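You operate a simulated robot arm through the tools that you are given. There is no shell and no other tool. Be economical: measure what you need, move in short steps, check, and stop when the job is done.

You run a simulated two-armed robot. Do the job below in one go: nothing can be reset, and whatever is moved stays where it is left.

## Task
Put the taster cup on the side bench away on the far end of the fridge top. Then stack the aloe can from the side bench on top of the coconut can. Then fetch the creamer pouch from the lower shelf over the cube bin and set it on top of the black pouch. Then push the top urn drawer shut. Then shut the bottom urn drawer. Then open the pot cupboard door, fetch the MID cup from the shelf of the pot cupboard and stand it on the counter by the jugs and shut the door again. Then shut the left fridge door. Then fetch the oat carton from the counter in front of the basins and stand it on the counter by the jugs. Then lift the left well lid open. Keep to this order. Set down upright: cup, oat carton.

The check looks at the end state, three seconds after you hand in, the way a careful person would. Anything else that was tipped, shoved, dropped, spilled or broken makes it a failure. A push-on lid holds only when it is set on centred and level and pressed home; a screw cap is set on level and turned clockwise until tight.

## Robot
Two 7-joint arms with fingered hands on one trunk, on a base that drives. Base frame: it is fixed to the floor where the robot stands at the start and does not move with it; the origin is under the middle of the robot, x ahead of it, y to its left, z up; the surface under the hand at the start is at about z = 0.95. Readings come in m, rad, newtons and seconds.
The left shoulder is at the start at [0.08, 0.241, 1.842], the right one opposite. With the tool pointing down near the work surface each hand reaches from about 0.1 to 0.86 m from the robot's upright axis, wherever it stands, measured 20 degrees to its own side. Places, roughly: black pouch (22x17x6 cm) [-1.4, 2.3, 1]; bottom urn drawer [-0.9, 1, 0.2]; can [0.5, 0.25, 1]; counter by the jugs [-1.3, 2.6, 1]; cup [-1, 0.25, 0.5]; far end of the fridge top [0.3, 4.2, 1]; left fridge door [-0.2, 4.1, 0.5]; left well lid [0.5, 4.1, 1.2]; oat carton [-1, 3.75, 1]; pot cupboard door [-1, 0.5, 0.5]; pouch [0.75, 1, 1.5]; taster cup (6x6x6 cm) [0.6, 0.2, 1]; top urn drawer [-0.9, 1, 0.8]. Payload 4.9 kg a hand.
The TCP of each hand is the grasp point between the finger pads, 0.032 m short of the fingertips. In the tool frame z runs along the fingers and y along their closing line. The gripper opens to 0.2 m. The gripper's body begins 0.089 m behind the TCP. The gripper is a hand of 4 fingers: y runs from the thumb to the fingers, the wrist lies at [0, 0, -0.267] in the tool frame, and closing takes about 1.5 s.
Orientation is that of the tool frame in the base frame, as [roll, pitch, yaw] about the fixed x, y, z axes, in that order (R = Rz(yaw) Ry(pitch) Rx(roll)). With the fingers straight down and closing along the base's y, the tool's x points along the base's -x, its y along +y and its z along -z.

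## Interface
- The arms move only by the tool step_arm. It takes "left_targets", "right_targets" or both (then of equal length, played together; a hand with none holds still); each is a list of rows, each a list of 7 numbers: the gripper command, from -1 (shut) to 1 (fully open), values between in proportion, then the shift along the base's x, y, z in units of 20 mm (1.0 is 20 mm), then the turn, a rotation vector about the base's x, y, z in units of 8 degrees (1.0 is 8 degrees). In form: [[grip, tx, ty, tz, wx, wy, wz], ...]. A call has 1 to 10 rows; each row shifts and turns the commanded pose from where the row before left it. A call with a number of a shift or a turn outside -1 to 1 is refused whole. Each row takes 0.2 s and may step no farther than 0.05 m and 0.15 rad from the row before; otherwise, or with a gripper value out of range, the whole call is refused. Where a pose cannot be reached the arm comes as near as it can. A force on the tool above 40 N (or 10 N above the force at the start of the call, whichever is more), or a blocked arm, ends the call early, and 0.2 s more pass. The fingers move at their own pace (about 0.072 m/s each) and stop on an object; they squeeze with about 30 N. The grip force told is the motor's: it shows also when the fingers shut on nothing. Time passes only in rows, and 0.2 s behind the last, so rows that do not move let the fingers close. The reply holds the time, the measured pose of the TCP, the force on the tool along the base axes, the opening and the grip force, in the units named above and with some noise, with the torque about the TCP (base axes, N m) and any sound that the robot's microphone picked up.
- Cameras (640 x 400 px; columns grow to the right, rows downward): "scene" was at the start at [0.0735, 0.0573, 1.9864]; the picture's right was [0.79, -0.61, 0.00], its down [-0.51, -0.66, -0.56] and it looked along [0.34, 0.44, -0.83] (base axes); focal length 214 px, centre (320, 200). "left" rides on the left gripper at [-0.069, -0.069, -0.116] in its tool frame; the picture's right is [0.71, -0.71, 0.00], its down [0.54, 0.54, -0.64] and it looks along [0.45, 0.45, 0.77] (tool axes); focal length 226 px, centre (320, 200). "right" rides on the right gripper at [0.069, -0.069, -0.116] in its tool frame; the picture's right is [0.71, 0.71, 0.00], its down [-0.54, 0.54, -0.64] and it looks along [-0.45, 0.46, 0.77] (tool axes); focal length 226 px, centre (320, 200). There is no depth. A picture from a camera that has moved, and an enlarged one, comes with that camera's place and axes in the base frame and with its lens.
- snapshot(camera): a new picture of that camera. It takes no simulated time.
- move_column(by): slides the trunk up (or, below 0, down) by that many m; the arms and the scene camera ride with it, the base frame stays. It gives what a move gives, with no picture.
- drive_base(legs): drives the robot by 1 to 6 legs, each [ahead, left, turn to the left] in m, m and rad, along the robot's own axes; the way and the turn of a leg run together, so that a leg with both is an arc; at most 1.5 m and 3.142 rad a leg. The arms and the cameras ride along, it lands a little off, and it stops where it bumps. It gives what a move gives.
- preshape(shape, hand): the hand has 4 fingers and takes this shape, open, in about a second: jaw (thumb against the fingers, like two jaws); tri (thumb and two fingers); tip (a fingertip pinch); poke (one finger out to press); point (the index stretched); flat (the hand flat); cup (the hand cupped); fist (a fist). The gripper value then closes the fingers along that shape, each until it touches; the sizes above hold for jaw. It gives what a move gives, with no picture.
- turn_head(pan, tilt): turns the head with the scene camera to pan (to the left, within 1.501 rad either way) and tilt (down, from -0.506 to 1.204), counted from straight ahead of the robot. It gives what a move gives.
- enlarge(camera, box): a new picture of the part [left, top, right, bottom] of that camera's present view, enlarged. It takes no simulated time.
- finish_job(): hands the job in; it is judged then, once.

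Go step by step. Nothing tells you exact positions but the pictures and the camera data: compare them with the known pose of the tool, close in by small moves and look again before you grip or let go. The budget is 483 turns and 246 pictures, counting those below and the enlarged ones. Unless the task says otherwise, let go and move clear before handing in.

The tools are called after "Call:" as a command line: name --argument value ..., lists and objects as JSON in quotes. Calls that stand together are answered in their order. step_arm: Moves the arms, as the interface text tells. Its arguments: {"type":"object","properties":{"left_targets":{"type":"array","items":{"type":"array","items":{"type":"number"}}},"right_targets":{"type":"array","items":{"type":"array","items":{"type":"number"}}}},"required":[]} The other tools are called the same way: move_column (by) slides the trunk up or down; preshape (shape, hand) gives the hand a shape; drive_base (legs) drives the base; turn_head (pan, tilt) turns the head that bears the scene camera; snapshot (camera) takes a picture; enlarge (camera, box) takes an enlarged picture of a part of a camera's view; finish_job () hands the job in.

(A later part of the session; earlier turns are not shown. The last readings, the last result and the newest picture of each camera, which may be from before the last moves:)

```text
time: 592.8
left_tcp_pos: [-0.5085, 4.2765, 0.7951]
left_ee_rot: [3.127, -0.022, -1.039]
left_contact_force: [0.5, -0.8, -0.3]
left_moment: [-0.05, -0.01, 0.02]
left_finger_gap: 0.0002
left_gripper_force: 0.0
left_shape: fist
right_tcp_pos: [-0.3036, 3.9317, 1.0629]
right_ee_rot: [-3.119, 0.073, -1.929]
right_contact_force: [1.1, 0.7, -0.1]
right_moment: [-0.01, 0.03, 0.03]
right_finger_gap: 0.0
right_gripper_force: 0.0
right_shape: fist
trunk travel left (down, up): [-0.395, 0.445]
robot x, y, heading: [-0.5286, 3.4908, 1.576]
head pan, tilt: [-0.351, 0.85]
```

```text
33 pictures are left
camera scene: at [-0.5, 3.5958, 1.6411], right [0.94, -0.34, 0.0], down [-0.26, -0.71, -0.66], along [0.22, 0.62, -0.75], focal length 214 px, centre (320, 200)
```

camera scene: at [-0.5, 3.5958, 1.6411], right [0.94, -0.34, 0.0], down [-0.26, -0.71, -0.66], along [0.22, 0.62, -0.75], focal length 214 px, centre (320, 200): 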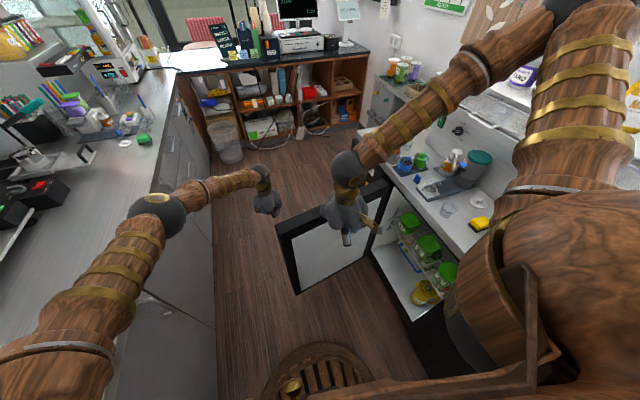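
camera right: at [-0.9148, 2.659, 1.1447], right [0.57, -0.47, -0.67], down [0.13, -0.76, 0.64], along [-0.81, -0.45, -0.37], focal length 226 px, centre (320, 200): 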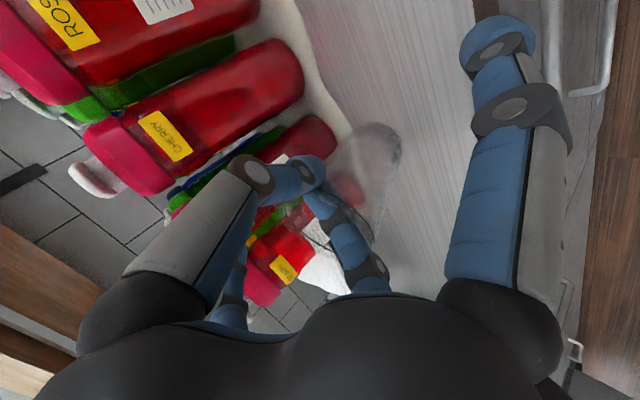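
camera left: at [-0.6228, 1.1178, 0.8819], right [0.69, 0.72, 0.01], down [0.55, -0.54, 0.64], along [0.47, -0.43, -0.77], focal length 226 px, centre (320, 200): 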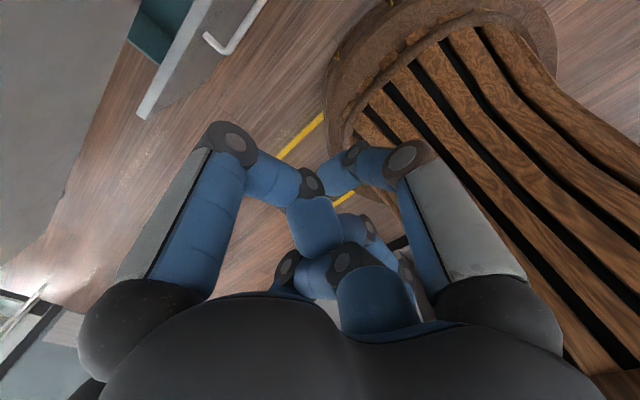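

Call:
step_arm --right_targets '[[-1, 0.3, -1, 0.3, 0, 0, 0], [-1, 0.3, -1, 0.3, 0, 0, 0], [-1, 0.3, -1, 0.3, 0, 0, 0], [-1, 0, -1, 0.3, 0, 0, 0], [-1, 0, -1, 0.3, 0, 0, 0], [-1, 0, -1, 0.3, 0, 0, 0], [-1, 0, -1, 0, 0, 0, 0], [-1, 0, -1, 0, 0, 0, 0], [-1, 0, -1, 0, 0, 0, 0], [-1, 0, -1, 0, 0, 0, 0]]' --left_targets '[[-1, 1, 0.15, -0.5, 0, 0, 0], [-1, 1, 0.15, -0.5, 0, 0, 0], [-1, 1, 0.15, -0.5, 0, 0, 0], [-1, 1, 0.15, 0, 0, 0, 0], [-1, 0, -1, 0, 0, 0, 0], [-1, 0, -1, 0, 0, 0, 0], [-1, 0, -1, 0, 0, 0, 0], [-1, 0, -1, 0, 0, 0, 0], [-1, 0, -1, 0, 0, 0, 0], [-1, 0, -1, 0, 0, 0, 0]]'

Call:
step_arm --left_targets '[[-1, 0.17, -1, 0, 0, 0, 0], [-1, 0.17, -1, 0, 0, 0, 0], [-1, 0.17, -1, 0, 0, 0, 0], [-1, 0.17, -1, 0, 0, 0, 0], [-1, 0.17, -1, 0, 0, 0, 0], [-1, 0.4, -0.9, 0, 0, 0, 0], [-1, 0.4, -0.9, 0, 0, 0, 0], [-1, 0.4, -0.9, 0, 0, 0, 0], [-1, 0.4, -0.9, 0, 0, 0, 0], [-1, 0.4, -0.9, 0, 0, 0, 0]]'

Call:
snapshot --camera "scene"

```text
time: 595.0
left_tcp_pos: [-0.4349, 4.1601, 0.7702]
left_ee_rot: [3.127, -0.023, -1.038]
left_contact_force: [-0.2, 0.2, -1.2]
left_moment: [0.02, -0.01, 0.03]
left_finger_gap: 0.0001
left_gripper_force: 0.1
left_shape: fist
left hand out of reach, approached as far as the arm can: row 4
right_tcp_pos: [-0.2928, 3.9119, 1.0908]
right_ee_rot: [-3.125, 0.063, -1.931]
right_contact_force: [0.4, -0.3, -0.1]
right_moment: [0.04, -0.01, -0.03]
right_finger_gap: 0.0001
right_gripper_force: 0.2
right_shape: fist
right hand out of reach, approached as far as the arm can: row 2, 3, 4, 5, 6, 7, 8, 9, 10
trunk travel left (down, up): [-0.395, 0.445]
robot x, y, heading: [-0.5294, 3.4927, 1.574]
head pan, tilt: [-0.351, 0.85]
```

```text
time: 597.1
left_tcp_pos: [-0.3767, 3.9696, 0.7706]
left_ee_rot: [3.128, -0.022, -1.04]
left_contact_force: [1.2, -1.1, 0.1]
left_moment: [-0.03, -0.02, 0.04]
left_finger_gap: 0.0002
left_gripper_force: 0.1
left_shape: fist
right_tcp_pos: [-0.293, 3.9111, 1.0896]
right_ee_rot: [-3.122, 0.064, -1.928]
right_contact_force: [0.7, 0.0, -0.1]
right_moment: [0.0, 0.01, -0.02]
right_finger_gap: 0.0
right_gripper_force: 0.0
right_shape: fist
trunk travel left (down, up): [-0.395, 0.445]
robot x, y, heading: [-0.5282, 3.4923, 1.574]
head pan, tilt: [-0.351, 0.85]
```

```text
32 pictures are left
camera scene: at [-0.5012, 3.5948, 1.6412], right [0.94, -0.34, 0.0], down [-0.26, -0.71, -0.66], along [0.23, 0.62, -0.75], focal length 214 px, centre (320, 200)
```

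scene: 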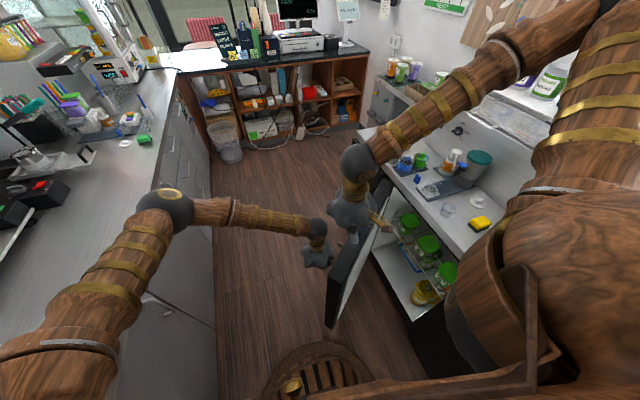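

Call:
step_arm --right_targets '[[-1, 1, -0.5, 0.5, 0, 0, -0.6], [-1, 1, -0.5, 0.5, 0, 0, -0.6], [-1, 1, -0.5, 0.5, 0, 0, -0.6], [-1, 1, -0.5, 0.5, 0, 0, -0.6], [-1, 1, -0.5, 0.5, 0, 0, -0.6], [-1, 1, -0.5, 0.5, 0, 0, -0.6], [-1, 1, -0.5, 0.5, 0, 0, -0.6], [-1, 1, -0.5, 0.5, 0, 0, -0.6]]'

Call:
step_arm --left_targets '[[-1, 0.55, -0.85, 0, 0, 0, 0], [-1, 0.64, -0.78, 0, 0, 0, 0], [-1, 0.64, -0.78, 0, 0, 0, 0], [-1, 0.64, -0.78, 0, 0, 0, 0], [-1, 0.64, -0.78, 0, 0, 0, 0], [-1, 0.7, -0.65, 0, 0, 0, 0], [-1, 0.8, -0.55, 0, 0, 0, 0], [-1, 0.8, -0.55, 0, 0, 0, 0]]'

Call:
snapshot --camera "scene"

```text
time: 599.0
left_tcp_pos: [-0.3778, 3.9683, 0.7702]
left_ee_rot: [3.129, -0.022, -1.039]
left_contact_force: [-0.3, 0.2, -0.7]
left_moment: [0.02, -0.02, 0.01]
left_finger_gap: 0.0
left_gripper_force: 0.1
left_shape: fist
right_tcp_pos: [-0.127, 3.8658, 1.1725]
right_ee_rot: [-3.118, 0.076, -2.6]
right_contact_force: [0.2, -1.0, -0.3]
right_moment: [0.05, -0.04, 0.0]
right_finger_gap: 0.0
right_gripper_force: 0.0
right_shape: fist
right hand out of reach, approached as far as the arm can: row 1, 2, 3, 4, 5
trunk travel left (down, up): [-0.395, 0.445]
robot x, y, heading: [-0.5278, 3.4897, 1.571]
head pan, tilt: [-0.351, 0.85]
```

```text
time: 600.8
left_tcp_pos: [-0.2685, 3.8556, 0.7694]
left_ee_rot: [3.127, -0.023, -1.039]
left_contact_force: [-0.2, -0.9, 0.1]
left_moment: [0.0, 0.01, -0.01]
left_finger_gap: 0.0
left_gripper_force: 0.0
left_shape: fist
right_tcp_pos: [-0.1249, 3.8659, 1.171]
right_ee_rot: [-3.117, 0.076, -2.599]
right_contact_force: [-1.5, -0.7, 0.3]
right_moment: [-0.01, 0.02, 0.0]
right_finger_gap: 0.0001
right_gripper_force: 0.0
right_shape: fist
trunk travel left (down, up): [-0.395, 0.445]
robot x, y, heading: [-0.5299, 3.4917, 1.574]
head pan, tilt: [-0.351, 0.85]
```

```text
31 pictures are left
camera scene: at [-0.5006, 3.5946, 1.6412], right [0.94, -0.34, 0.0], down [-0.26, -0.71, -0.66], along [0.22, 0.62, -0.75], focal length 214 px, centre (320, 200)
```

scene: 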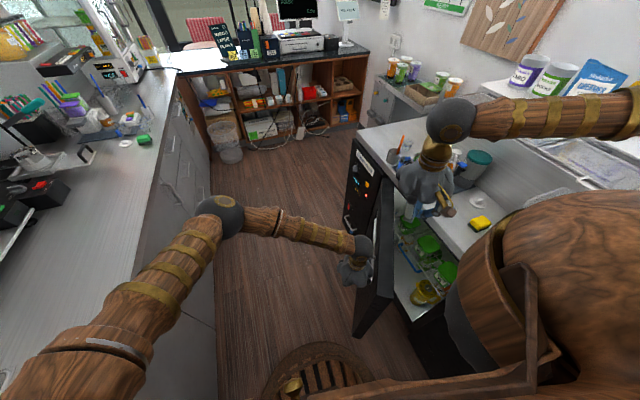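

Call:
step_arm --right_targets '[[-1, 0, -0.5, 1, 0, 0, 0], [-1, 0, -0.5, 1, 0, 0, 0], [-1, 0, -0.5, 1, 0, 0, 0], [-1, 0, -0.5, 1, 0, 0, 0], [-1, 0, 0, 0, 0, 0, 0], [-1, 0, 0, 0, 0, 0, 0], [-1, 0, 0, 0, 0, 0, 0], [-1, 0, 0, 0, 0, 0, 0], [-1, 0, 0, 0, 0, 0, 0], [-1, 0, 0, 0, 0, 0, 0]]' --left_targets '[[-1, 0, 0, 0, 0, 0, 0], [-1, 0, 0, 0, 0, 0, 0], [-1, 0.9, -0.5, 0, 0, 0, 0], [-1, 0.9, -0.5, 0, 0, 0, 0], [-1, 0.9, -0.4, 0, 0, 0, 0], [-1, 0.9, -0.4, 0, 0, 0, 0], [-1, 0.95, -0.3, 0, 0, 0, 0], [-1, 0.95, -0.2, 0, 0, 0, 0], [-1, 0.95, -0.2, 0, 0, 0, 0], [-1, 0.95, 0, 0, 0, 0, 0]]'

Call:
step_arm --left_targets '[[-1, 0.95, 0, 0, 0, 0, 0], [-1, 0.95, 0, 0, 0, 0, 0], [-1, 0.95, 0, 0, 0, 0, 0], [-1, 0.95, 0, 0, 0, 0, 0]]'

Call:
snapshot --camera "scene"

```text
time: 603.0
left_tcp_pos: [-0.1208, 3.7921, 0.7672]
left_ee_rot: [3.119, -0.034, -1.056]
left_contact_force: [-4.9, -16.8, 5.0]
left_moment: [1.62, -0.73, -0.64]
left_finger_gap: 0.0001
left_gripper_force: 0.0
left_shape: fist
right_tcp_pos: [-0.1219, 3.8289, 1.2535]
right_ee_rot: [-3.117, 0.071, -2.601]
right_contact_force: [-0.1, 0.0, 0.0]
right_moment: [-0.03, 0.0, 0.02]
right_finger_gap: 0.0
right_gripper_force: 0.0
right_shape: fist
right hand out of reach, approached as far as the arm can: row 1, 2
trunk travel left (down, up): [-0.395, 0.445]
robot x, y, heading: [-0.53, 3.4894, 1.57]
head pan, tilt: [-0.351, 0.85]
stopped in row 10 (left hand): the force on the tool passed its limit at 44 N (the readings are from after the stop); the commanded pose is now the measured one
```

```text
time: 603.6
left_tcp_pos: [-0.0939, 3.7881, 0.7634]
left_ee_rot: [3.113, -0.034, -1.061]
left_contact_force: [-0.1, 0.0, 0.1]
left_moment: [-0.04, 0.02, 0.01]
left_finger_gap: 0.0001
left_gripper_force: 0.1
left_shape: fist
right_tcp_pos: [-0.1197, 3.8283, 1.2528]
right_ee_rot: [-3.117, 0.07, -2.6]
right_contact_force: [0.4, 0.7, -0.3]
right_moment: [-0.01, 0.07, 0.0]
right_finger_gap: 0.0
right_gripper_force: 0.0
right_shape: fist
trunk travel left (down, up): [-0.395, 0.445]
robot x, y, heading: [-0.5331, 3.4873, 1.567]
head pan, tilt: [-0.351, 0.85]
stopped in row 2 (left hand): the force on the tool passed its limit at 46 N (the readings are from after the stop); the commanded pose is now the measured one
```

```text
30 pictures are left
camera scene: at [-0.4987, 3.5939, 1.6411], right [0.94, -0.35, 0.0], down [-0.26, -0.71, -0.66], along [0.23, 0.62, -0.75], focal length 214 px, centre (320, 200)
```

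scene: 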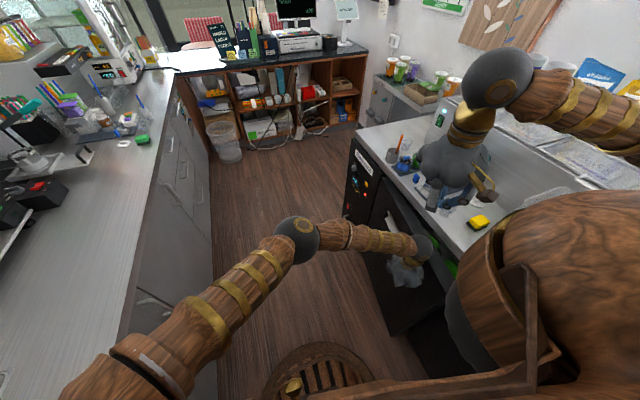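

Call:
step_arm --left_targets '[[-1, 0, 0.6, 0, 0, 0, 0], [-1, 0.8, 0.3, 0, 0, 0, 0], [-1, 0.8, 0, 0, 0, 0, 0], [-1, 0.8, 0, 0, 0, 0, 0], [-1, 0.8, 0, 0, 0, 0, 0]]'

Call:
step_arm --left_targets '[[-1, 0.8, 0, 0, 0, 0, 0], [-1, 0.8, 0, 0, 0, 0, 0], [-1, 0.8, 0, 0, 0, 0, 0]]'

Call:
enlarge --camera "scene" --box '[300, 120, 520, 380]'

```text
time: 604.8
left_tcp_pos: [-0.03, 3.8052, 0.765]
left_ee_rot: [3.114, -0.031, -1.062]
left_contact_force: [0.0, -0.9, 0.0]
left_moment: [0.06, 0.06, -0.01]
left_finger_gap: 0.0
left_gripper_force: 0.1
left_shape: fist
right_tcp_pos: [-0.1193, 3.8278, 1.254]
right_ee_rot: [-3.117, 0.073, -2.601]
right_contact_force: [0.1, -0.4, -0.6]
right_moment: [-0.02, 0.01, 0.02]
right_finger_gap: 0.0
right_gripper_force: 0.0
right_shape: fist
trunk travel left (down, up): [-0.395, 0.445]
robot x, y, heading: [-0.5319, 3.4873, 1.566]
head pan, tilt: [-0.351, 0.85]
```

```text
time: 605.6
left_tcp_pos: [-0.0152, 3.7959, 0.7706]
left_ee_rot: [3.114, -0.034, -1.062]
left_contact_force: [-0.3, -0.4, 0.2]
left_moment: [0.01, 0.01, -0.04]
left_finger_gap: 0.0
left_gripper_force: 0.0
left_shape: fist
left hand out of reach, approached as far as the arm can: row 1, 2, 3
right_tcp_pos: [-0.1222, 3.8304, 1.2533]
right_ee_rot: [-3.115, 0.071, -2.603]
right_contact_force: [0.2, 0.5, -0.3]
right_moment: [-0.03, -0.02, -0.02]
right_finger_gap: 0.0
right_gripper_force: 0.0
right_shape: fist
trunk travel left (down, up): [-0.395, 0.445]
robot x, y, heading: [-0.5282, 3.4909, 1.565]
head pan, tilt: [-0.351, 0.85]
```

```text
1.54 times, centred on (410, 250) of scene
camera zoom: at [-0.5026, 3.5942, 1.6411], right [0.94, -0.34, 0.0], down [-0.26, -0.71, -0.66], along [0.23, 0.62, -0.75], focal length 330 px, centre (182, 123)
```

zoom: 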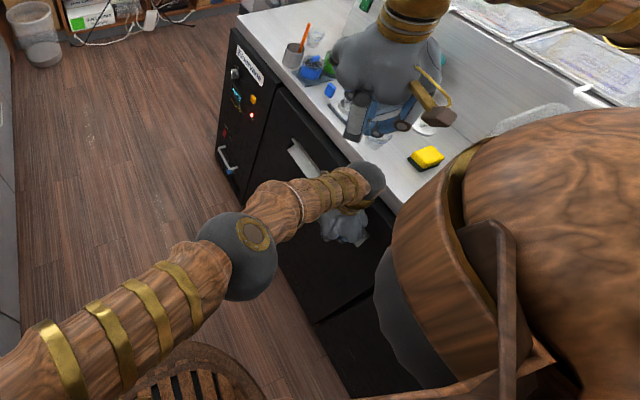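

Call:
drive_base --legs '[[0, -0.06, 0]]'

Call:
enlarge --camera "scene" --box '[300, 120, 520, 380]'

```text
time: 606.5
left_tcp_pos: [0.0093, 3.7997, 0.768]
left_ee_rot: [3.1, -0.024, -1.053]
left_contact_force: [-37.6, 5.8, 16.2]
left_moment: [-0.2, -3.95, 0.75]
left_finger_gap: 0.0002
left_gripper_force: 0.0
left_shape: fist
right_tcp_pos: [-0.0897, 3.8279, 1.255]
right_ee_rot: [-3.117, 0.074, -2.6]
right_contact_force: [2.2, 0.0, -1.8]
right_moment: [0.04, 0.09, -0.06]
right_finger_gap: 0.0
right_gripper_force: 0.1
right_shape: fist
trunk travel left (down, up): [-0.395, 0.445]
robot x, y, heading: [-0.494, 3.4887, 1.574]
head pan, tilt: [-0.351, 0.85]
stopped in leg 1: the force on the tool passed its limit at 113 N (the readings are from after the stop); the commanded pose is now the measured one
```

```text
1.54 times, centred on (410, 250) of scene
camera zoom: at [-0.4686, 3.5911, 1.6416], right [0.94, -0.34, 0.0], down [-0.26, -0.7, -0.66], along [0.23, 0.62, -0.75], focal length 330 px, centre (182, 123)
```

zoom: 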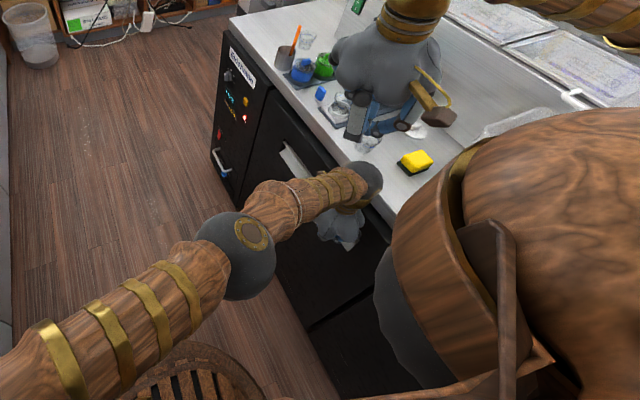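

The fridge door is flush. Next the oat carton on the left counter: retract, raise and turn to face it.

Call:
step_arm --left_targets '[[-1, -1, -0.3, 0, 0, 0, 0], [-1, -1, -0.3, 0, 0, 0, 0], [-1, -1, -0.3, 0, 0, 0, 0], [-1, -1, -0.3, 0, 0, 0, 0], [-1, -1, -0.3, 0, 0, 0, 0], [-1, -1, 0, 0, 0, 0, 0], [-1, -1, 0, 0, 0, 0, 0], [-1, -1, 0, 0, 0, 0, 0]]'

Call:
move_column --by 0.38

Call:
drive_base --legs '[[0, 0, 1.565], [0, -0.1, 0]]'

Call:
turn_head --pan 0.0 --tilt 0.8

Call:
snapshot --camera "scene"

```text
time: 607.3
left_tcp_pos: [-0.0409, 3.7992, 0.7697]
left_ee_rot: [3.113, -0.016, -1.035]
left_contact_force: [2.7, 14.0, -6.5]
left_moment: [-1.19, 0.55, 0.65]
left_finger_gap: 0.0
left_gripper_force: 0.1
left_shape: fist
right_tcp_pos: [-0.0902, 3.8335, 1.2551]
right_ee_rot: [-3.115, 0.073, -2.597]
right_contact_force: [-0.5, 0.3, 0.0]
right_moment: [-0.03, -0.06, -0.02]
right_finger_gap: 0.0
right_gripper_force: 0.1
right_shape: fist
trunk travel left (down, up): [-0.395, 0.445]
robot x, y, heading: [-0.4921, 3.4931, 1.573]
head pan, tilt: [-0.351, 0.85]
stopped in row 3 (left hand): the force on the tool passed its limit at 57 N (the readings are from after the stop); the commanded pose is now the measured one
```

```text
time: 611.0
left_tcp_pos: [-0.0401, 3.7955, 1.1508]
left_ee_rot: [3.111, -0.018, -1.039]
left_contact_force: [0.2, 0.3, -0.3]
left_moment: [0.02, 0.04, -0.02]
left_finger_gap: 0.0
left_gripper_force: 0.1
left_shape: fist
right_tcp_pos: [-0.0886, 3.8309, 1.6347]
right_ee_rot: [-3.117, 0.071, -2.599]
right_contact_force: [0.1, 0.5, -0.1]
right_moment: [0.02, 0.01, 0.01]
right_finger_gap: 0.0001
right_gripper_force: 0.1
right_shape: fist
trunk travel left (down, up): [-0.775, 0.065]
robot x, y, heading: [-0.4974, 3.487, 1.573]
head pan, tilt: [-0.351, 0.85]
```

```text
time: 615.9
left_tcp_pos: [-0.7922, 4.0348, 1.154]
left_ee_rot: [3.118, -0.023, 0.518]
left_contact_force: [0.3, -1.4, 0.6]
left_moment: [0.13, 0.0, -0.02]
left_finger_gap: 0.0
left_gripper_force: 0.1
left_shape: fist
right_tcp_pos: [-0.828, 3.9815, 1.6392]
right_ee_rot: [-3.113, 0.082, -1.04]
right_contact_force: [0.4, -1.5, -0.1]
right_moment: [0.12, -0.01, -0.03]
right_finger_gap: 0.0
right_gripper_force: 0.1
right_shape: fist
trunk travel left (down, up): [-0.775, 0.065]
robot x, y, heading: [-0.4986, 3.5899, 3.128]
head pan, tilt: [-0.351, 0.85]
```

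```text
time: 616.7
left_tcp_pos: [-0.7936, 4.0417, 1.1515]
left_ee_rot: [3.113, -0.022, 0.516]
left_contact_force: [1.3, -0.3, 0.1]
left_moment: [0.03, 0.04, 0.01]
left_finger_gap: 0.0
left_gripper_force: 0.1
left_shape: fist
right_tcp_pos: [-0.8294, 3.9906, 1.6358]
right_ee_rot: [-3.116, 0.075, -1.038]
right_contact_force: [-0.1, 0.0, 0.4]
right_moment: [0.09, 0.0, -0.02]
right_finger_gap: 0.0
right_gripper_force: 0.2
right_shape: fist
trunk travel left (down, up): [-0.775, 0.065]
robot x, y, heading: [-0.4939, 3.5844, 3.135]
head pan, tilt: [0.0, 0.799]
```

```text
27 pictures are left
camera scene: at [-0.6055, 3.5819, 2.0252], right [0.01, 1.0, 0.0], down [0.72, -0.01, -0.7], along [-0.7, 0.01, -0.72], focal length 214 px, centre (320, 200)
```

scene: 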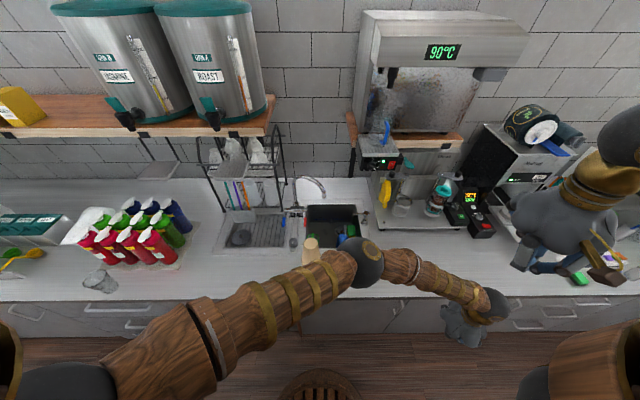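

I bring the left hand back to its own side to see the carton.

Call:
step_arm --left_targets '[[-1, 0.3, -1, 0.5, 0, 0, 0], [-1, 0.3, -1, 0.5, 0, 0, 0], [-1, 0.3, -1, 0.5, 0, 0, 0], [-1, 0.3, -1, 0.5, 0, 0, 0], [-1, 0.3, -1, 0.5, 0, 0, 0], [-1, 0, -1, 0.5, 0, 0, 0], [-1, 0, -1, 0.5, 0, 0, 0], [-1, 0, -1, 0.5, 0, 0, 0], [-1, 0, -1, 0.5, 0, 0, 0], [-1, 0, -1, 0.5, 0, 0, 0]]'

Call:
step_arm --left_targets '[[-1, 0, -1, 0.5, 0, 0, 0], [-1, 0, -1, 0.5, 0, 0, 0], [-1, 0, -1, 0.5, 0, 0, 0], [-1, 0, -1, 0.5, 0, 0, 0], [-1, 0, -1, 0, 0, 0, 0], [-1, 0, -1, 0, 0, 0, 0], [-1, 0, -1, 0, 0, 0, 0], [-1, 0, -1, 0, 0, 0, 0], [-1, 0, -1, 0, 0, 0, 0], [-1, 0, -1, 0, 0, 0, 0]]'

Call:
step_arm --left_targets '[[-1, 0, -1, 0, 0, 0, 0], [-1, 0, -1, 0, 0, 0, 0], [-1, 0, -1, 0, 0, 0, 0], [-1, 0, -1, 0, 0, 0, 0], [-1, 0, -1, 0, 0, 0, 0], [-1, 0, -1, 0, 0, 0, 0], [-1, 0, -1, 0, 0, 0, 0], [-1, 0, -1, 0, 0, 0, 0]]'

Call:
snapshot --camera "scene"

```text
time: 618.9
left_tcp_pos: [-0.7649, 3.8435, 1.2496]
left_ee_rot: [3.11, -0.019, 0.518]
left_contact_force: [-0.6, 0.0, -1.1]
left_moment: [0.03, 0.01, -0.04]
left_finger_gap: 0.0
left_gripper_force: 0.1
left_shape: fist
right_tcp_pos: [-0.8315, 3.9956, 1.6353]
right_ee_rot: [-3.115, 0.072, -1.039]
right_contact_force: [-0.1, -0.9, -0.4]
right_moment: [0.03, -0.01, -0.01]
right_finger_gap: 0.0003
right_gripper_force: 0.1
right_shape: fist
trunk travel left (down, up): [-0.775, 0.065]
robot x, y, heading: [-0.4931, 3.587, 3.13]
head pan, tilt: [0.0, 0.799]
```

```text
time: 621.1
left_tcp_pos: [-0.7634, 3.6423, 1.2897]
left_ee_rot: [3.109, -0.019, 0.518]
left_contact_force: [0.2, 0.2, 0.1]
left_moment: [0.04, 0.01, 0.0]
left_finger_gap: 0.0002
left_gripper_force: 0.1
left_shape: fist
right_tcp_pos: [-0.8291, 3.9945, 1.6337]
right_ee_rot: [-3.115, 0.073, -1.041]
right_contact_force: [0.1, -0.9, -0.2]
right_moment: [0.03, 0.02, -0.04]
right_finger_gap: 0.0
right_gripper_force: 0.0
right_shape: fist
trunk travel left (down, up): [-0.775, 0.065]
robot x, y, heading: [-0.4936, 3.583, 3.129]
head pan, tilt: [0.0, 0.799]
```

```text
time: 622.9
left_tcp_pos: [-0.7733, 3.4898, 1.2823]
left_ee_rot: [3.108, -0.02, 0.516]
left_contact_force: [0.1, -0.2, 0.2]
left_moment: [-0.02, -0.01, 0.03]
left_finger_gap: 0.0
left_gripper_force: 0.1
left_shape: fist
left hand out of reach, approached as far as the arm can: row 7, 8
right_tcp_pos: [-0.83, 3.9954, 1.634]
right_ee_rot: [-3.116, 0.074, -1.041]
right_contact_force: [0.7, 0.8, 0.1]
right_moment: [0.01, -0.01, 0.0]
right_finger_gap: 0.0001
right_gripper_force: 0.1
right_shape: fist
trunk travel left (down, up): [-0.775, 0.065]
robot x, y, heading: [-0.4931, 3.5903, 3.131]
head pan, tilt: [0.0, 0.799]
```

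```text
26 pictures are left
camera scene: at [-0.6053, 3.5879, 2.0252], right [0.01, 1.0, 0.0], down [0.72, -0.01, -0.7], along [-0.7, 0.01, -0.72], focal length 214 px, centre (320, 200)
```

scene: 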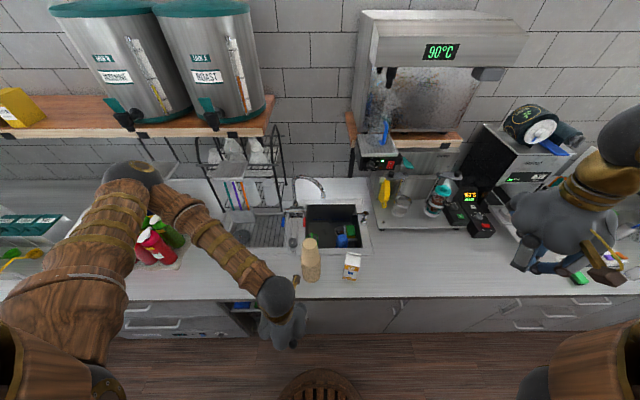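

Call:
enlarge --camera "scene" --box '[290, 220, 390, 300]'

```text
5.00 times, centred on (340, 260) of scene
camera zoom: at [-0.6053, 3.5879, 2.0252], right [0.01, 1.0, 0.0], down [0.72, -0.01, -0.7], along [-0.7, 0.01, -0.72], focal length 1072 px, centre (220, -100)
```

zoom: 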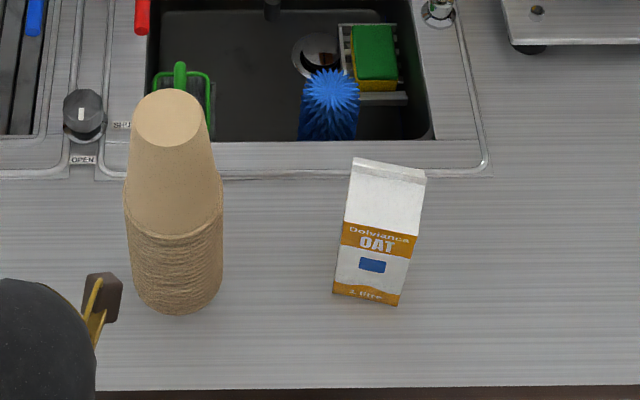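

The oat carton stands at about (−1.113, 3.748), 20 cm tall, turned ~12°. I bring the right hand (jaw) above it.

Call:
preshape --hand "right" --shape "jaw"

Call:
step_arm --right_targets '[[0.5, -1, -0.87, -0.3, 0, 0, 0.8], [0.5, -1, -0.87, -0.3, 0, 0, 0.8], [0.5, -1, -0.87, -0.3, 0, 0, 0.8], [0.5, -1, -0.87, -0.3, 0, 0, 0.8], [0.5, -1, -0.87, -0.3, 0, 0, 0.8], [0.5, -1, -0.87, -0.3, 0, 0, 0.8], [0.5, -1, -0.87, -0.3, 0, 0, 0.8], [0.5, -1, -0.87, -0.3, 0, 0, 0.4], [0.5, -1, -0.87, -0.3, 0, 0, 0], [0.5, -1, -0.87, -0.3, 0, 0, 0]]'

Call:
step_arm --right_targets '[[0.5, -1, -0.87, -0.5, 0, 0, 0], [0.5, -1, -0.87, -0.5, 0, 0, 0], [0.5, -1, -0.87, -0.5, 0, 0, 0], [0.5, -1, -0.87, -0.5, 0, 0, 0], [0.4, 0, 0, -1, 0, 0, 0], [0.4, 0, 0, -1, 0, 0, 0], [0.4, 0, 0, -1, 0, 0, 0]]'

Call:
snapshot --camera "right"

```text
time: 623.8
left_tcp_pos: [-0.7722, 3.4896, 1.282]
left_ee_rot: [3.108, -0.019, 0.519]
left_contact_force: [0.3, 0.6, -0.2]
left_moment: [-0.04, -0.01, -0.02]
left_finger_gap: 0.0001
left_gripper_force: 0.0
left_shape: fist
right_tcp_pos: [-0.8305, 3.9961, 1.6346]
right_ee_rot: [-3.117, 0.072, -1.039]
right_contact_force: [0.9, 0.2, 0.2]
right_moment: [-0.01, 0.04, 0.01]
right_finger_gap: 0.1998
right_gripper_force: 0.1
right_shape: jaw
trunk travel left (down, up): [-0.775, 0.065]
robot x, y, heading: [-0.4929, 3.5853, 3.127]
head pan, tilt: [0.0, 0.799]
```

```text
time: 626.0
left_tcp_pos: [-0.7738, 3.4902, 1.2809]
left_ee_rot: [3.109, -0.021, 0.519]
left_contact_force: [0.1, 0.9, 0.0]
left_moment: [-0.01, 0.01, -0.03]
left_finger_gap: 0.0001
left_gripper_force: 0.0
left_shape: fist
right_tcp_pos: [-0.9645, 3.7773, 1.5946]
right_ee_rot: [-3.113, 0.071, -0.207]
right_contact_force: [-0.2, -0.3, -0.1]
right_moment: [0.02, 0.0, 0.0]
right_finger_gap: 0.1502
right_gripper_force: 0.1
right_shape: jaw
right hand out of reach, approached as far as the arm can: row 5, 6, 7, 8, 10
trunk travel left (down, up): [-0.775, 0.065]
robot x, y, heading: [-0.494, 3.5868, 3.125]
head pan, tilt: [0.0, 0.799]
```

```text
time: 627.6
left_tcp_pos: [-0.7725, 3.489, 1.2801]
left_ee_rot: [3.108, -0.02, 0.518]
left_contact_force: [-0.1, 0.1, 1.0]
left_moment: [0.02, 0.05, -0.01]
left_finger_gap: 0.0001
left_gripper_force: 0.1
left_shape: fist
right_tcp_pos: [-0.9747, 3.7372, 1.5374]
right_ee_rot: [-3.116, 0.073, -0.202]
right_contact_force: [-0.1, -0.2, -1.0]
right_moment: [0.04, 0.0, 0.01]
right_finger_gap: 0.1403
right_gripper_force: 0.0
right_shape: jaw
right hand out of reach, approached as far as the arm can: row 1, 2, 3, 4, 5, 6
trunk travel left (down, up): [-0.775, 0.065]
robot x, y, heading: [-0.4933, 3.587, 3.129]
head pan, tilt: [0.0, 0.799]
```

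```text
24 pictures are left
camera right: at [-0.886, 3.7882, 1.651], right [0.55, -0.83, -0.07], down [-0.6, -0.45, 0.67], along [-0.59, -0.32, -0.74], focal length 226 px, centre (320, 200)
```

right: 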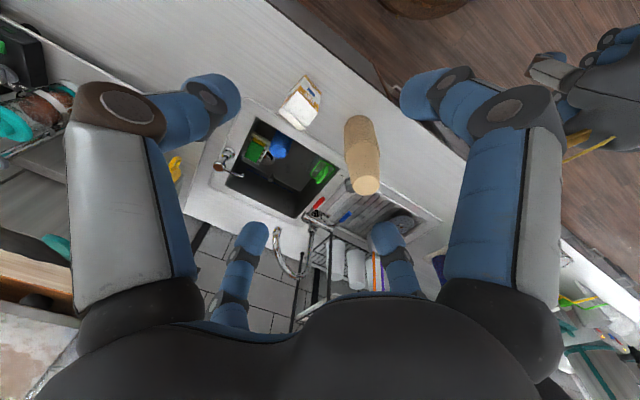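

Call:
drive_base --legs '[[0, -0.22, 0]]'

Call:
step_arm --right_targets '[[0.4, -0.8, -1, -0.6, 0, 0, 0], [0.4, -0.8, -1, -0.6, 0, 0, 0], [0.4, -0.8, -1, -0.6, 0, 0, 0], [0.4, -0.8, -1, -0.6, 0, 0, 0], [0.4, -0.8, -1, -0.6, 0, 0, 0], [0.4, -0.8, -1, -0.6, 0, 0, 0], [0.4, -0.8, -1, -0.6, 0, 0, 0], [0.4, -0.8, -1, -0.6, 0, 0, 0], [0.4, -0.8, -1, -0.6, 0, 0, 0]]'

```text
time: 629.3
left_tcp_pos: [-0.769, 3.7051, 1.281]
left_ee_rot: [3.111, -0.022, 0.519]
left_contact_force: [0.4, -0.6, -0.3]
left_moment: [0.02, 0.02, -0.02]
left_finger_gap: 0.0
left_gripper_force: 0.0
left_shape: fist
right_tcp_pos: [-0.9713, 3.9539, 1.5392]
right_ee_rot: [-3.111, 0.074, -0.202]
right_contact_force: [0.6, -0.9, 0.8]
right_moment: [0.06, 0.01, -0.02]
right_finger_gap: 0.1404
right_gripper_force: 0.2
right_shape: jaw
trunk travel left (down, up): [-0.775, 0.065]
robot x, y, heading: [-0.492, 3.8065, 3.126]
head pan, tilt: [0.0, 0.799]
```

```text
time: 631.3
left_tcp_pos: [-0.7707, 3.7076, 1.2809]
left_ee_rot: [3.108, -0.021, 0.52]
left_contact_force: [0.0, -1.3, 0.3]
left_moment: [0.02, 0.0, -0.01]
left_finger_gap: 0.0
left_gripper_force: 0.1
left_shape: fist
right_tcp_pos: [-1.0897, 3.8117, 1.4505]
right_ee_rot: [-3.115, 0.079, -0.213]
right_contact_force: [-0.4, -0.3, -0.1]
right_moment: [0.05, -0.03, -0.03]
right_finger_gap: 0.1401
right_gripper_force: 0.1
right_shape: jaw
right hand out of reach, approached as far as the arm can: row 7, 8
trunk travel left (down, up): [-0.775, 0.065]
robot x, y, heading: [-0.4909, 3.8056, 3.127]
head pan, tilt: [0.0, 0.799]
```

Call:
step_arm --right_targets '[[0.4, -0.3, -0.8, -1, 0, -0.5, 0], [0.4, -0.3, -0.8, -1, 0, 0, 0], [0.4, -0.3, -0.8, -1, 0, 0, 0], [0.4, -0.3, -0.8, -1, 0, 0, 0], [0.4, 0, 0, -1, 0, 0, 0]]'

Call:
snapshot --camera "right"

```text
time: 632.5
left_tcp_pos: [-0.7703, 3.712, 1.2817]
left_ee_rot: [3.105, -0.019, 0.519]
left_contact_force: [0.3, -0.5, 0.7]
left_moment: [0.01, -0.01, -0.01]
left_finger_gap: 0.0002
left_gripper_force: 0.1
left_shape: fist
right_tcp_pos: [-1.103, 3.7677, 1.3714]
right_ee_rot: [-3.116, 0.077, -0.212]
right_contact_force: [0.1, 0.2, -0.5]
right_moment: [-0.01, -0.01, 0.03]
right_finger_gap: 0.1404
right_gripper_force: 0.0
right_shape: jaw
right hand out of reach, approached as far as the arm can: row 1
trunk travel left (down, up): [-0.775, 0.065]
robot x, y, heading: [-0.4883, 3.8033, 3.127]
head pan, tilt: [0.0, 0.799]
```

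```text
23 pictures are left
camera right: at [-1.0133, 3.8169, 1.4835], right [0.54, -0.84, -0.07], down [-0.6, -0.44, 0.67], along [-0.59, -0.32, -0.74], focal length 226 px, centre (320, 200)
```

right: 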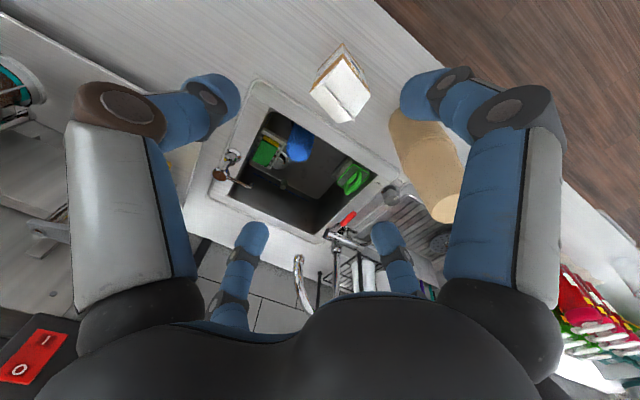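

Call:
step_arm --right_targets '[[0.15, 0, -0.5, -1, 0, 0, 0], [0.15, 0, -0.4, -1, 0, 0, 0], [0.15, 0, 0, -1, 0, 0, 0], [0.15, 0, 0, -1, 0, 0, 0], [0.15, 0, 0, -1, 0, 0, 0], [0.15, 0, 0, -1, 0, 0, 0], [0.15, 0, 0, -1, 0, 0, 0]]'

Call:
snapshot --camera "right"

```text
time: 634.1
left_tcp_pos: [-0.7696, 3.71, 1.2825]
left_ee_rot: [3.107, -0.019, 0.52]
left_contact_force: [0.0, 0.2, 0.2]
left_moment: [0.02, -0.01, 0.02]
left_finger_gap: 0.0001
left_gripper_force: 0.1
left_shape: fist
right_tcp_pos: [-1.1057, 3.7485, 1.2301]
right_ee_rot: [-3.118, 0.081, -0.211]
right_contact_force: [-1.0, 0.3, -0.5]
right_moment: [-0.01, -0.02, 0.01]
right_finger_gap: 0.1158
right_gripper_force: 0.0
right_shape: jaw
trunk travel left (down, up): [-0.775, 0.065]
robot x, y, heading: [-0.4916, 3.8091, 3.132]
head pan, tilt: [0.0, 0.799]
```

```text
22 pictures are left
camera right: at [-1.0154, 3.7973, 1.3426], right [0.54, -0.84, -0.07], down [-0.6, -0.44, 0.67], along [-0.6, -0.32, -0.74], focal length 226 px, centre (320, 200)
```

right: 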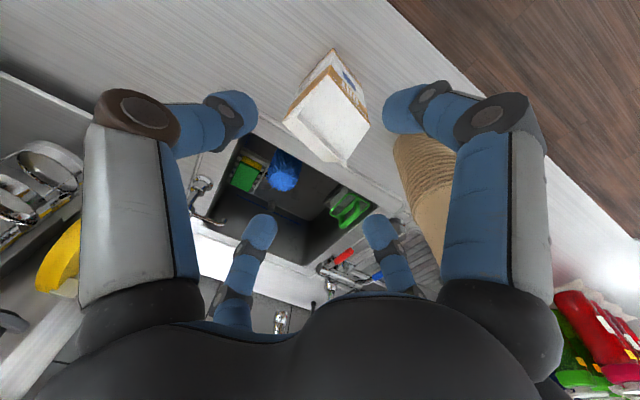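

Call:
step_arm --right_targets '[[0.15, 0.2, 0.2, -1, 0, 0, 0], [0.15, 0, 0, -1, 0, 0, 0], [0.15, 0, 0, -1, 0, 0, 0], [0.15, 0, 0, -1, 0, 0, 0], [0.15, 0, 0, -1, 0, 0, 0], [0.15, 0, 0, -1, 0, 0, 0], [0.15, 0, 0, -1, 0, 0, 0], [0.15, 0, 0, -1, 0, 0, 0], [0.15, 0, 0, -1, 0, 0, 0]]'

Call:
step_arm --right_targets '[[-0.1, 0, 0, 0, 0, 0, 0], [-0.3, 0, 0, 0, 0, 0, 0], [-0.6, 0, 0, 0, 0, 0, 0], [-1, 0, 0, 0, 0, 0, 0], [-1, 0, 0, 0, 0, 0, 0], [-1, 0, 0, 0, 0, 0, 0]]'

Call:
step_arm --right_targets '[[-1, 0, 0, 0.5, 0, 0, 0], [-1, 0, 0, 1, 0, 0, 0], [-1, 0, 0, 1, 0, 0, 0], [-1, 0, 0, 1, 0, 0, 0]]'

Call:
snapshot --camera "right"

```text
time: 636.1
left_tcp_pos: [-0.7663, 3.7105, 1.2832]
left_ee_rot: [3.108, -0.018, 0.517]
left_contact_force: [0.3, -0.1, 1.1]
left_moment: [0.0, 0.06, 0.01]
left_finger_gap: 0.0
left_gripper_force: 0.0
left_shape: fist
right_tcp_pos: [-1.0996, 3.7525, 1.0528]
right_ee_rot: [-3.122, 0.086, -0.215]
right_contact_force: [-3.1, 0.1, 20.5]
right_moment: [-0.02, -0.12, 0.01]
right_finger_gap: 0.1156
right_gripper_force: 0.1
right_shape: jaw
trunk travel left (down, up): [-0.775, 0.065]
robot x, y, heading: [-0.495, 3.8042, 3.135]
head pan, tilt: [0.0, 0.799]
```

```text
time: 636.6
left_tcp_pos: [-0.7684, 3.7106, 1.2822]
left_ee_rot: [3.109, -0.017, 0.517]
left_contact_force: [0.0, -0.8, 1.1]
left_moment: [0.02, -0.04, -0.04]
left_finger_gap: 0.0
left_gripper_force: 0.0
left_shape: fist
right_tcp_pos: [-1.1023, 3.7514, 1.0539]
right_ee_rot: [-3.122, 0.085, -0.216]
right_contact_force: [4.7, 2.1, 23.1]
right_moment: [-0.41, 1.0, 0.01]
right_finger_gap: 0.0716
right_gripper_force: 0.0
right_shape: jaw
trunk travel left (down, up): [-0.775, 0.065]
robot x, y, heading: [-0.4899, 3.8102, 3.132]
head pan, tilt: [0.0, 0.799]
stopped in row 2 (right hand): the force on the tool passed its limit at 43 N (the readings are from after the stop); the commanded pose is now the measured one
```

```text
time: 637.6
left_tcp_pos: [-0.7695, 3.7102, 1.2817]
left_ee_rot: [3.107, -0.02, 0.519]
left_contact_force: [0.0, 1.5, 0.9]
left_moment: [-0.06, 0.0, 0.0]
left_finger_gap: 0.0
left_gripper_force: 0.1
left_shape: fist
right_tcp_pos: [-1.1022, 3.7506, 1.1199]
right_ee_rot: [-3.12, 0.08, -0.212]
right_contact_force: [0.5, -0.5, -9.9]
right_moment: [0.04, -0.05, 0.0]
right_finger_gap: 0.0597
right_gripper_force: 29.7
right_shape: jaw
trunk travel left (down, up): [-0.775, 0.065]
robot x, y, heading: [-0.4941, 3.8085, 3.13]
head pan, tilt: [0.0, 0.799]
```

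```text
21 pictures are left
camera right: at [-1.0108, 3.8001, 1.2322], right [0.54, -0.84, -0.07], down [-0.6, -0.44, 0.67], along [-0.6, -0.32, -0.74], focal length 226 px, centre (320, 200)
```

right: 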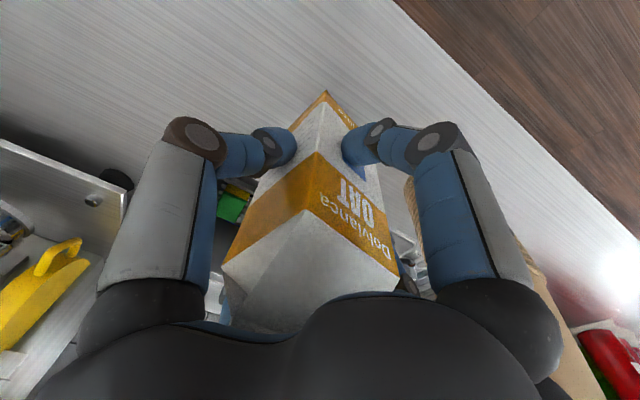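

The carton is held upright. I lift, pull back and drive to the jugs.

Call:
step_arm --right_targets '[[-1, 0, 0, 1, 0, 0, 0], [-1, 0, 0, 1, 0, 0, 0], [-1, 0, 0, 1, 0, 0, 0], [-1, 0, 0, 1, 0, 0, 0], [-1, 0.3, 0, 1, 0, 0, 0], [-1, 0.5, 0, 1, 0, 0, 0], [-1, 1, 0, 1, 0, 0, 0], [-1, 1, 0, 1, 0, 0, 0], [-1, 1, 0, 1, 0, 0, 0], [-1, 1, 0, 0.5, 0, 0, 0]]'

Call:
step_arm --right_targets '[[-1, 1, 0, 0, 0, 0, 0], [-1, 1, 0, 0, 0, 0, 0], [-1, 1, 0, 0, 0, 0, 0], [-1, 1, 0, 0, 0, 0, 0], [-1, 1, 0, 0, 0, 0, 0]]'

Call:
drive_base --legs '[[0, 0.5, 0], [0, 0.5, 0]]'

Call:
turn_head --pan 0.1 --tilt 0.8

Call:
snapshot --camera "scene"

```text
time: 639.8
left_tcp_pos: [-0.7691, 3.7096, 1.2817]
left_ee_rot: [3.107, -0.023, 0.519]
left_contact_force: [-0.8, -0.7, 0.4]
left_moment: [0.04, -0.02, 0.0]
left_finger_gap: 0.0002
left_gripper_force: 0.0
left_shape: fist
right_tcp_pos: [-1.0078, 3.7512, 1.3094]
right_ee_rot: [-3.118, 0.082, -0.213]
right_contact_force: [0.6, 0.1, -11.2]
right_moment: [0.02, -0.12, -0.01]
right_finger_gap: 0.0598
right_gripper_force: 29.6
right_shape: jaw
trunk travel left (down, up): [-0.775, 0.065]
robot x, y, heading: [-0.4938, 3.8085, 3.128]
head pan, tilt: [0.0, 0.799]
```

```text
time: 640.6
left_tcp_pos: [-0.7636, 3.7104, 1.2828]
left_ee_rot: [3.107, -0.032, 0.508]
left_contact_force: [1.3, 0.4, 1.1]
left_moment: [-0.05, 0.38, -0.07]
left_finger_gap: 0.0001
left_gripper_force: 0.2
left_shape: fist
right_tcp_pos: [-0.9564, 3.752, 1.3104]
right_ee_rot: [-3.119, 0.092, -0.222]
right_contact_force: [-1.2, -1.6, -10.8]
right_moment: [0.1, -0.08, -0.04]
right_finger_gap: 0.0593
right_gripper_force: 30.2
right_shape: jaw
trunk travel left (down, up): [-0.775, 0.065]
robot x, y, heading: [-0.4918, 3.8028, 3.135]
head pan, tilt: [0.0, 0.799]
stopped in row 4 (right hand): the force on the tool passed its limit at 52 N (the readings are from after the stop); the commanded pose is now the measured one
```

```text
time: 646.1
left_tcp_pos: [-0.7764, 2.7096, 1.283]
left_ee_rot: [3.105, -0.03, 0.505]
left_contact_force: [10.0, 2.8, 4.6]
left_moment: [-0.16, 1.6, -0.58]
left_finger_gap: 0.0
left_gripper_force: 0.0
left_shape: fist
right_tcp_pos: [-0.9704, 2.7521, 1.311]
right_ee_rot: [-3.121, 0.095, -0.224]
right_contact_force: [-8.7, -2.4, -14.5]
right_moment: [0.33, -0.59, -0.28]
right_finger_gap: 0.0594
right_gripper_force: 30.3
right_shape: jaw
trunk travel left (down, up): [-0.775, 0.065]
robot x, y, heading: [-0.5011, 2.7976, 3.124]
head pan, tilt: [0.0, 0.799]
```

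```text
time: 646.8
left_tcp_pos: [-0.777, 2.7088, 1.2834]
left_ee_rot: [3.108, -0.031, 0.502]
left_contact_force: [1.3, 1.0, 1.7]
left_moment: [-0.01, 0.35, -0.08]
left_finger_gap: 0.0001
left_gripper_force: 0.0
left_shape: fist
right_tcp_pos: [-0.9709, 2.751, 1.31]
right_ee_rot: [-3.12, 0.092, -0.225]
right_contact_force: [-1.2, 0.3, -11.3]
right_moment: [0.07, -0.12, -0.07]
right_finger_gap: 0.0597
right_gripper_force: 29.8
right_shape: jaw
trunk travel left (down, up): [-0.775, 0.065]
robot x, y, heading: [-0.5015, 2.8015, 3.124]
head pan, tilt: [0.099, 0.799]
```

```text
20 pictures are left
camera scene: at [-0.6155, 2.7983, 2.0251], right [-0.08, 1.0, 0.0], down [0.71, 0.06, -0.7], along [-0.69, -0.06, -0.72], focal length 214 px, centre (320, 200)
```

scene: 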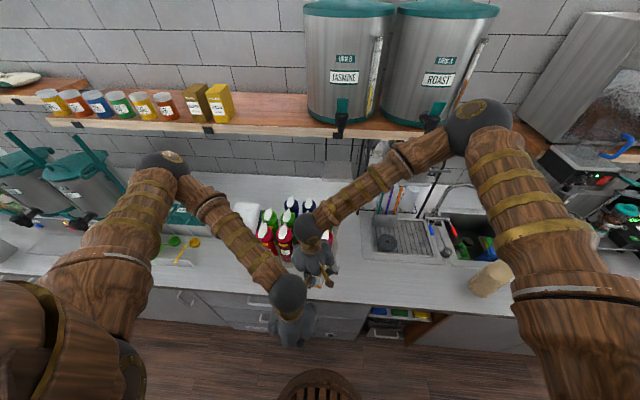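

Call:
step_arm --left_targets '[[-1, 0.5, -1, 0.3, 0, 0, 0], [-1, 0.5, -1, 0.3, 0, 0, 0], [-1, 0, -1, 0.3, 0, 0, 0], [-1, 0, -1, 0.3, 0, 0, 0], [-1, 0, -1, 0.3, 0, 0, 0.5], [-1, 0, -1, 0, 0, 0, 0.5], [-1, 0, -1, 0, 0, 0, 0.5], [-1, 0, -1, 0, 0, 0, 0.5], [-1, 0, -1, 0, 0, 0, 0.5], [-1, 0, -1, 0, 0, 0, 0.5]]'

Call:
enlarge --camera "scene" --box '[200, 190, 400, 330]'

```text
time: 649.0
left_tcp_pos: [-0.8097, 2.5506, 1.2612]
left_ee_rot: [3.107, -0.032, 0.924]
left_contact_force: [-0.4, 0.2, -0.3]
left_moment: [-0.02, -0.04, -0.02]
left_finger_gap: 0.0002
left_gripper_force: 0.1
left_shape: fist
left hand out of reach, approached as far as the arm can: row 1, 2, 3, 4, 5, 6, 7, 9
right_tcp_pos: [-0.9694, 2.7506, 1.31]
right_ee_rot: [-3.121, 0.093, -0.224]
right_contact_force: [0.5, -0.3, -10.1]
right_moment: [0.02, -0.06, -0.01]
right_finger_gap: 0.0596
right_gripper_force: 29.9
right_shape: jaw
trunk travel left (down, up): [-0.775, 0.065]
robot x, y, heading: [-0.5045, 2.8031, 3.12]
head pan, tilt: [0.099, 0.799]
```

```text
2.86 times, centred on (300, 260) of scene
camera zoom: at [-0.6149, 2.7963, 2.0251], right [-0.08, 1.0, 0.0], down [0.71, 0.06, -0.7], along [-0.69, -0.06, -0.72], focal length 613 px, centre (377, 29)
```

zoom: 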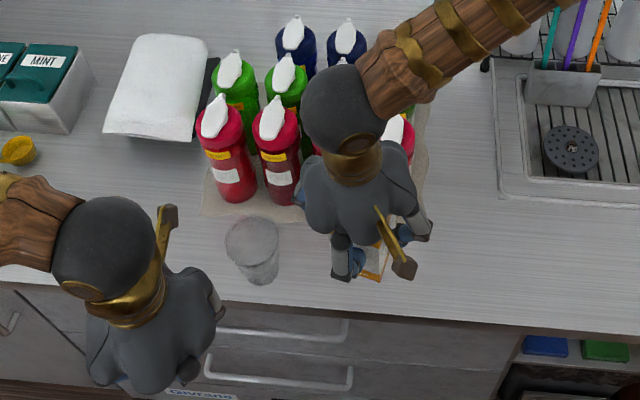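

MID stands upright. I bring the carton to about (−1.06, 2.72) and lower it.

Call:
step_arm --right_targets '[[-1, -0.9, -0.3, 0, 0, 0, 0], [-1, -0.9, -0.3, 0, 0, 0, 0], [-1, -0.9, -0.3, 0, 0, 0, 0], [-1, -0.9, -0.3, 0, 0, 0, 0], [-1, -0.9, -0.3, 0, 0, 0, 0], [-1, 0, 0, -1, 0, 0, 0], [-1, 0, 0, -1, 0, 0, 0], [-1, 0, 0, -1, 0, 0, 0], [-1, 0, 0, -1, 0, 0, 0], [-1, 0, 0, -1, 0, 0, 0]]'

Call:
step_arm --right_targets '[[-1, 0, 0, -1, 0, 0, 0], [-1, 0, 0, -1, 0, 0, 0], [-1, 0, 0, -1, 0, 0, 0], [-1, 0, 0, -1, 0, 0, 0], [-1, 0, 0, -0.8, 0, 0, 0]]'

Call:
enlarge --camera "scene" --box '[200, 190, 400, 330]'

```text
time: 651.1
left_tcp_pos: [-0.8106, 2.5492, 1.2611]
left_ee_rot: [3.107, -0.033, 0.924]
left_contact_force: [0.3, -0.3, -0.4]
left_moment: [-0.03, -0.01, 0.01]
left_finger_gap: 0.0
left_gripper_force: 0.2
left_shape: fist
right_tcp_pos: [-1.0604, 2.7192, 1.2109]
right_ee_rot: [-3.12, 0.092, -0.227]
right_contact_force: [-0.4, 0.1, -9.2]
right_moment: [0.06, -0.08, -0.03]
right_finger_gap: 0.0597
right_gripper_force: 29.8
right_shape: jaw
trunk travel left (down, up): [-0.775, 0.065]
robot x, y, heading: [-0.5025, 2.8007, 3.124]
head pan, tilt: [0.099, 0.799]
```

```text
time: 652.4
left_tcp_pos: [-0.8107, 2.5492, 1.2612]
left_ee_rot: [3.107, -0.032, 0.922]
left_contact_force: [-0.3, -0.1, 0.4]
left_moment: [-0.02, -0.03, 0.02]
left_finger_gap: 0.0001
left_gripper_force: 0.0
left_shape: fist
right_tcp_pos: [-1.0611, 2.7192, 1.1126]
right_ee_rot: [-3.121, 0.093, -0.224]
right_contact_force: [0.2, -1.2, -9.6]
right_moment: [0.02, -0.14, -0.01]
right_finger_gap: 0.0597
right_gripper_force: 29.9
right_shape: jaw
trunk travel left (down, up): [-0.775, 0.065]
robot x, y, heading: [-0.5037, 2.8021, 3.126]
head pan, tilt: [0.099, 0.799]
```

```text
2.86 times, centred on (300, 260) of scene
camera zoom: at [-0.6162, 2.7958, 2.0251], right [-0.08, 1.0, 0.0], down [0.72, 0.06, -0.7], along [-0.69, -0.06, -0.72], focal length 613 px, centre (377, 29)
```

zoom: 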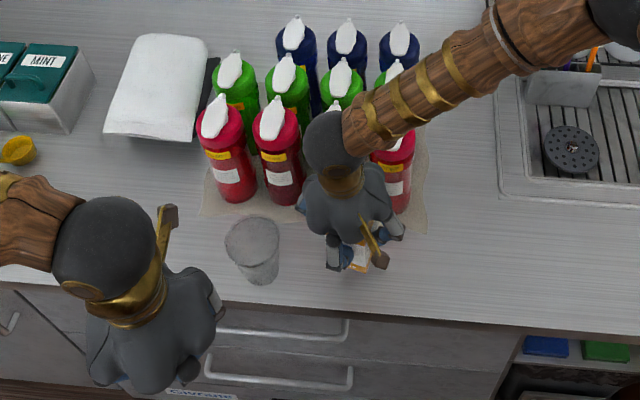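

Call:
step_arm --right_targets '[[-1, 0, 0, -1, 0, 0, 0], [-1, 0, 0, -1, 0, 0, 0], [-1, 0, 0, -0.3, 0, 0, 0]]'

Call:
step_arm --right_targets '[[-1, 0, 0, -0.2, 0, 0, 0], [-1, 0, 0, -0.2, 0, 0, 0]]'

```text
time: 653.1
left_tcp_pos: [-0.8102, 2.5487, 1.2614]
left_ee_rot: [3.107, -0.032, 0.923]
left_contact_force: [0.1, -1.3, 0.8]
left_moment: [-0.02, 0.03, -0.02]
left_finger_gap: 0.0
left_gripper_force: 0.0
left_shape: fist
right_tcp_pos: [-1.0605, 2.7188, 1.0677]
right_ee_rot: [-3.119, 0.093, -0.226]
right_contact_force: [-0.3, -0.7, -10.9]
right_moment: [0.04, -0.13, 0.01]
right_finger_gap: 0.0596
right_gripper_force: 30.1
right_shape: jaw
trunk travel left (down, up): [-0.775, 0.065]
robot x, y, heading: [-0.5024, 2.8035, 3.126]
head pan, tilt: [0.099, 0.799]
```

```text
time: 653.8
left_tcp_pos: [-0.81, 2.5484, 1.2613]
left_ee_rot: [3.106, -0.031, 0.923]
left_contact_force: [-0.1, -0.9, -0.1]
left_moment: [0.0, 0.0, 0.04]
left_finger_gap: 0.0
left_gripper_force: 0.0
left_shape: fist
right_tcp_pos: [-1.0603, 2.7185, 1.0602]
right_ee_rot: [-3.121, 0.093, -0.224]
right_contact_force: [-0.9, -0.7, -10.1]
right_moment: [-0.02, -0.12, -0.01]
right_finger_gap: 0.0596
right_gripper_force: 30.1
right_shape: jaw
trunk travel left (down, up): [-0.775, 0.065]
robot x, y, heading: [-0.5007, 2.8027, 3.126]
head pan, tilt: [0.099, 0.799]
```

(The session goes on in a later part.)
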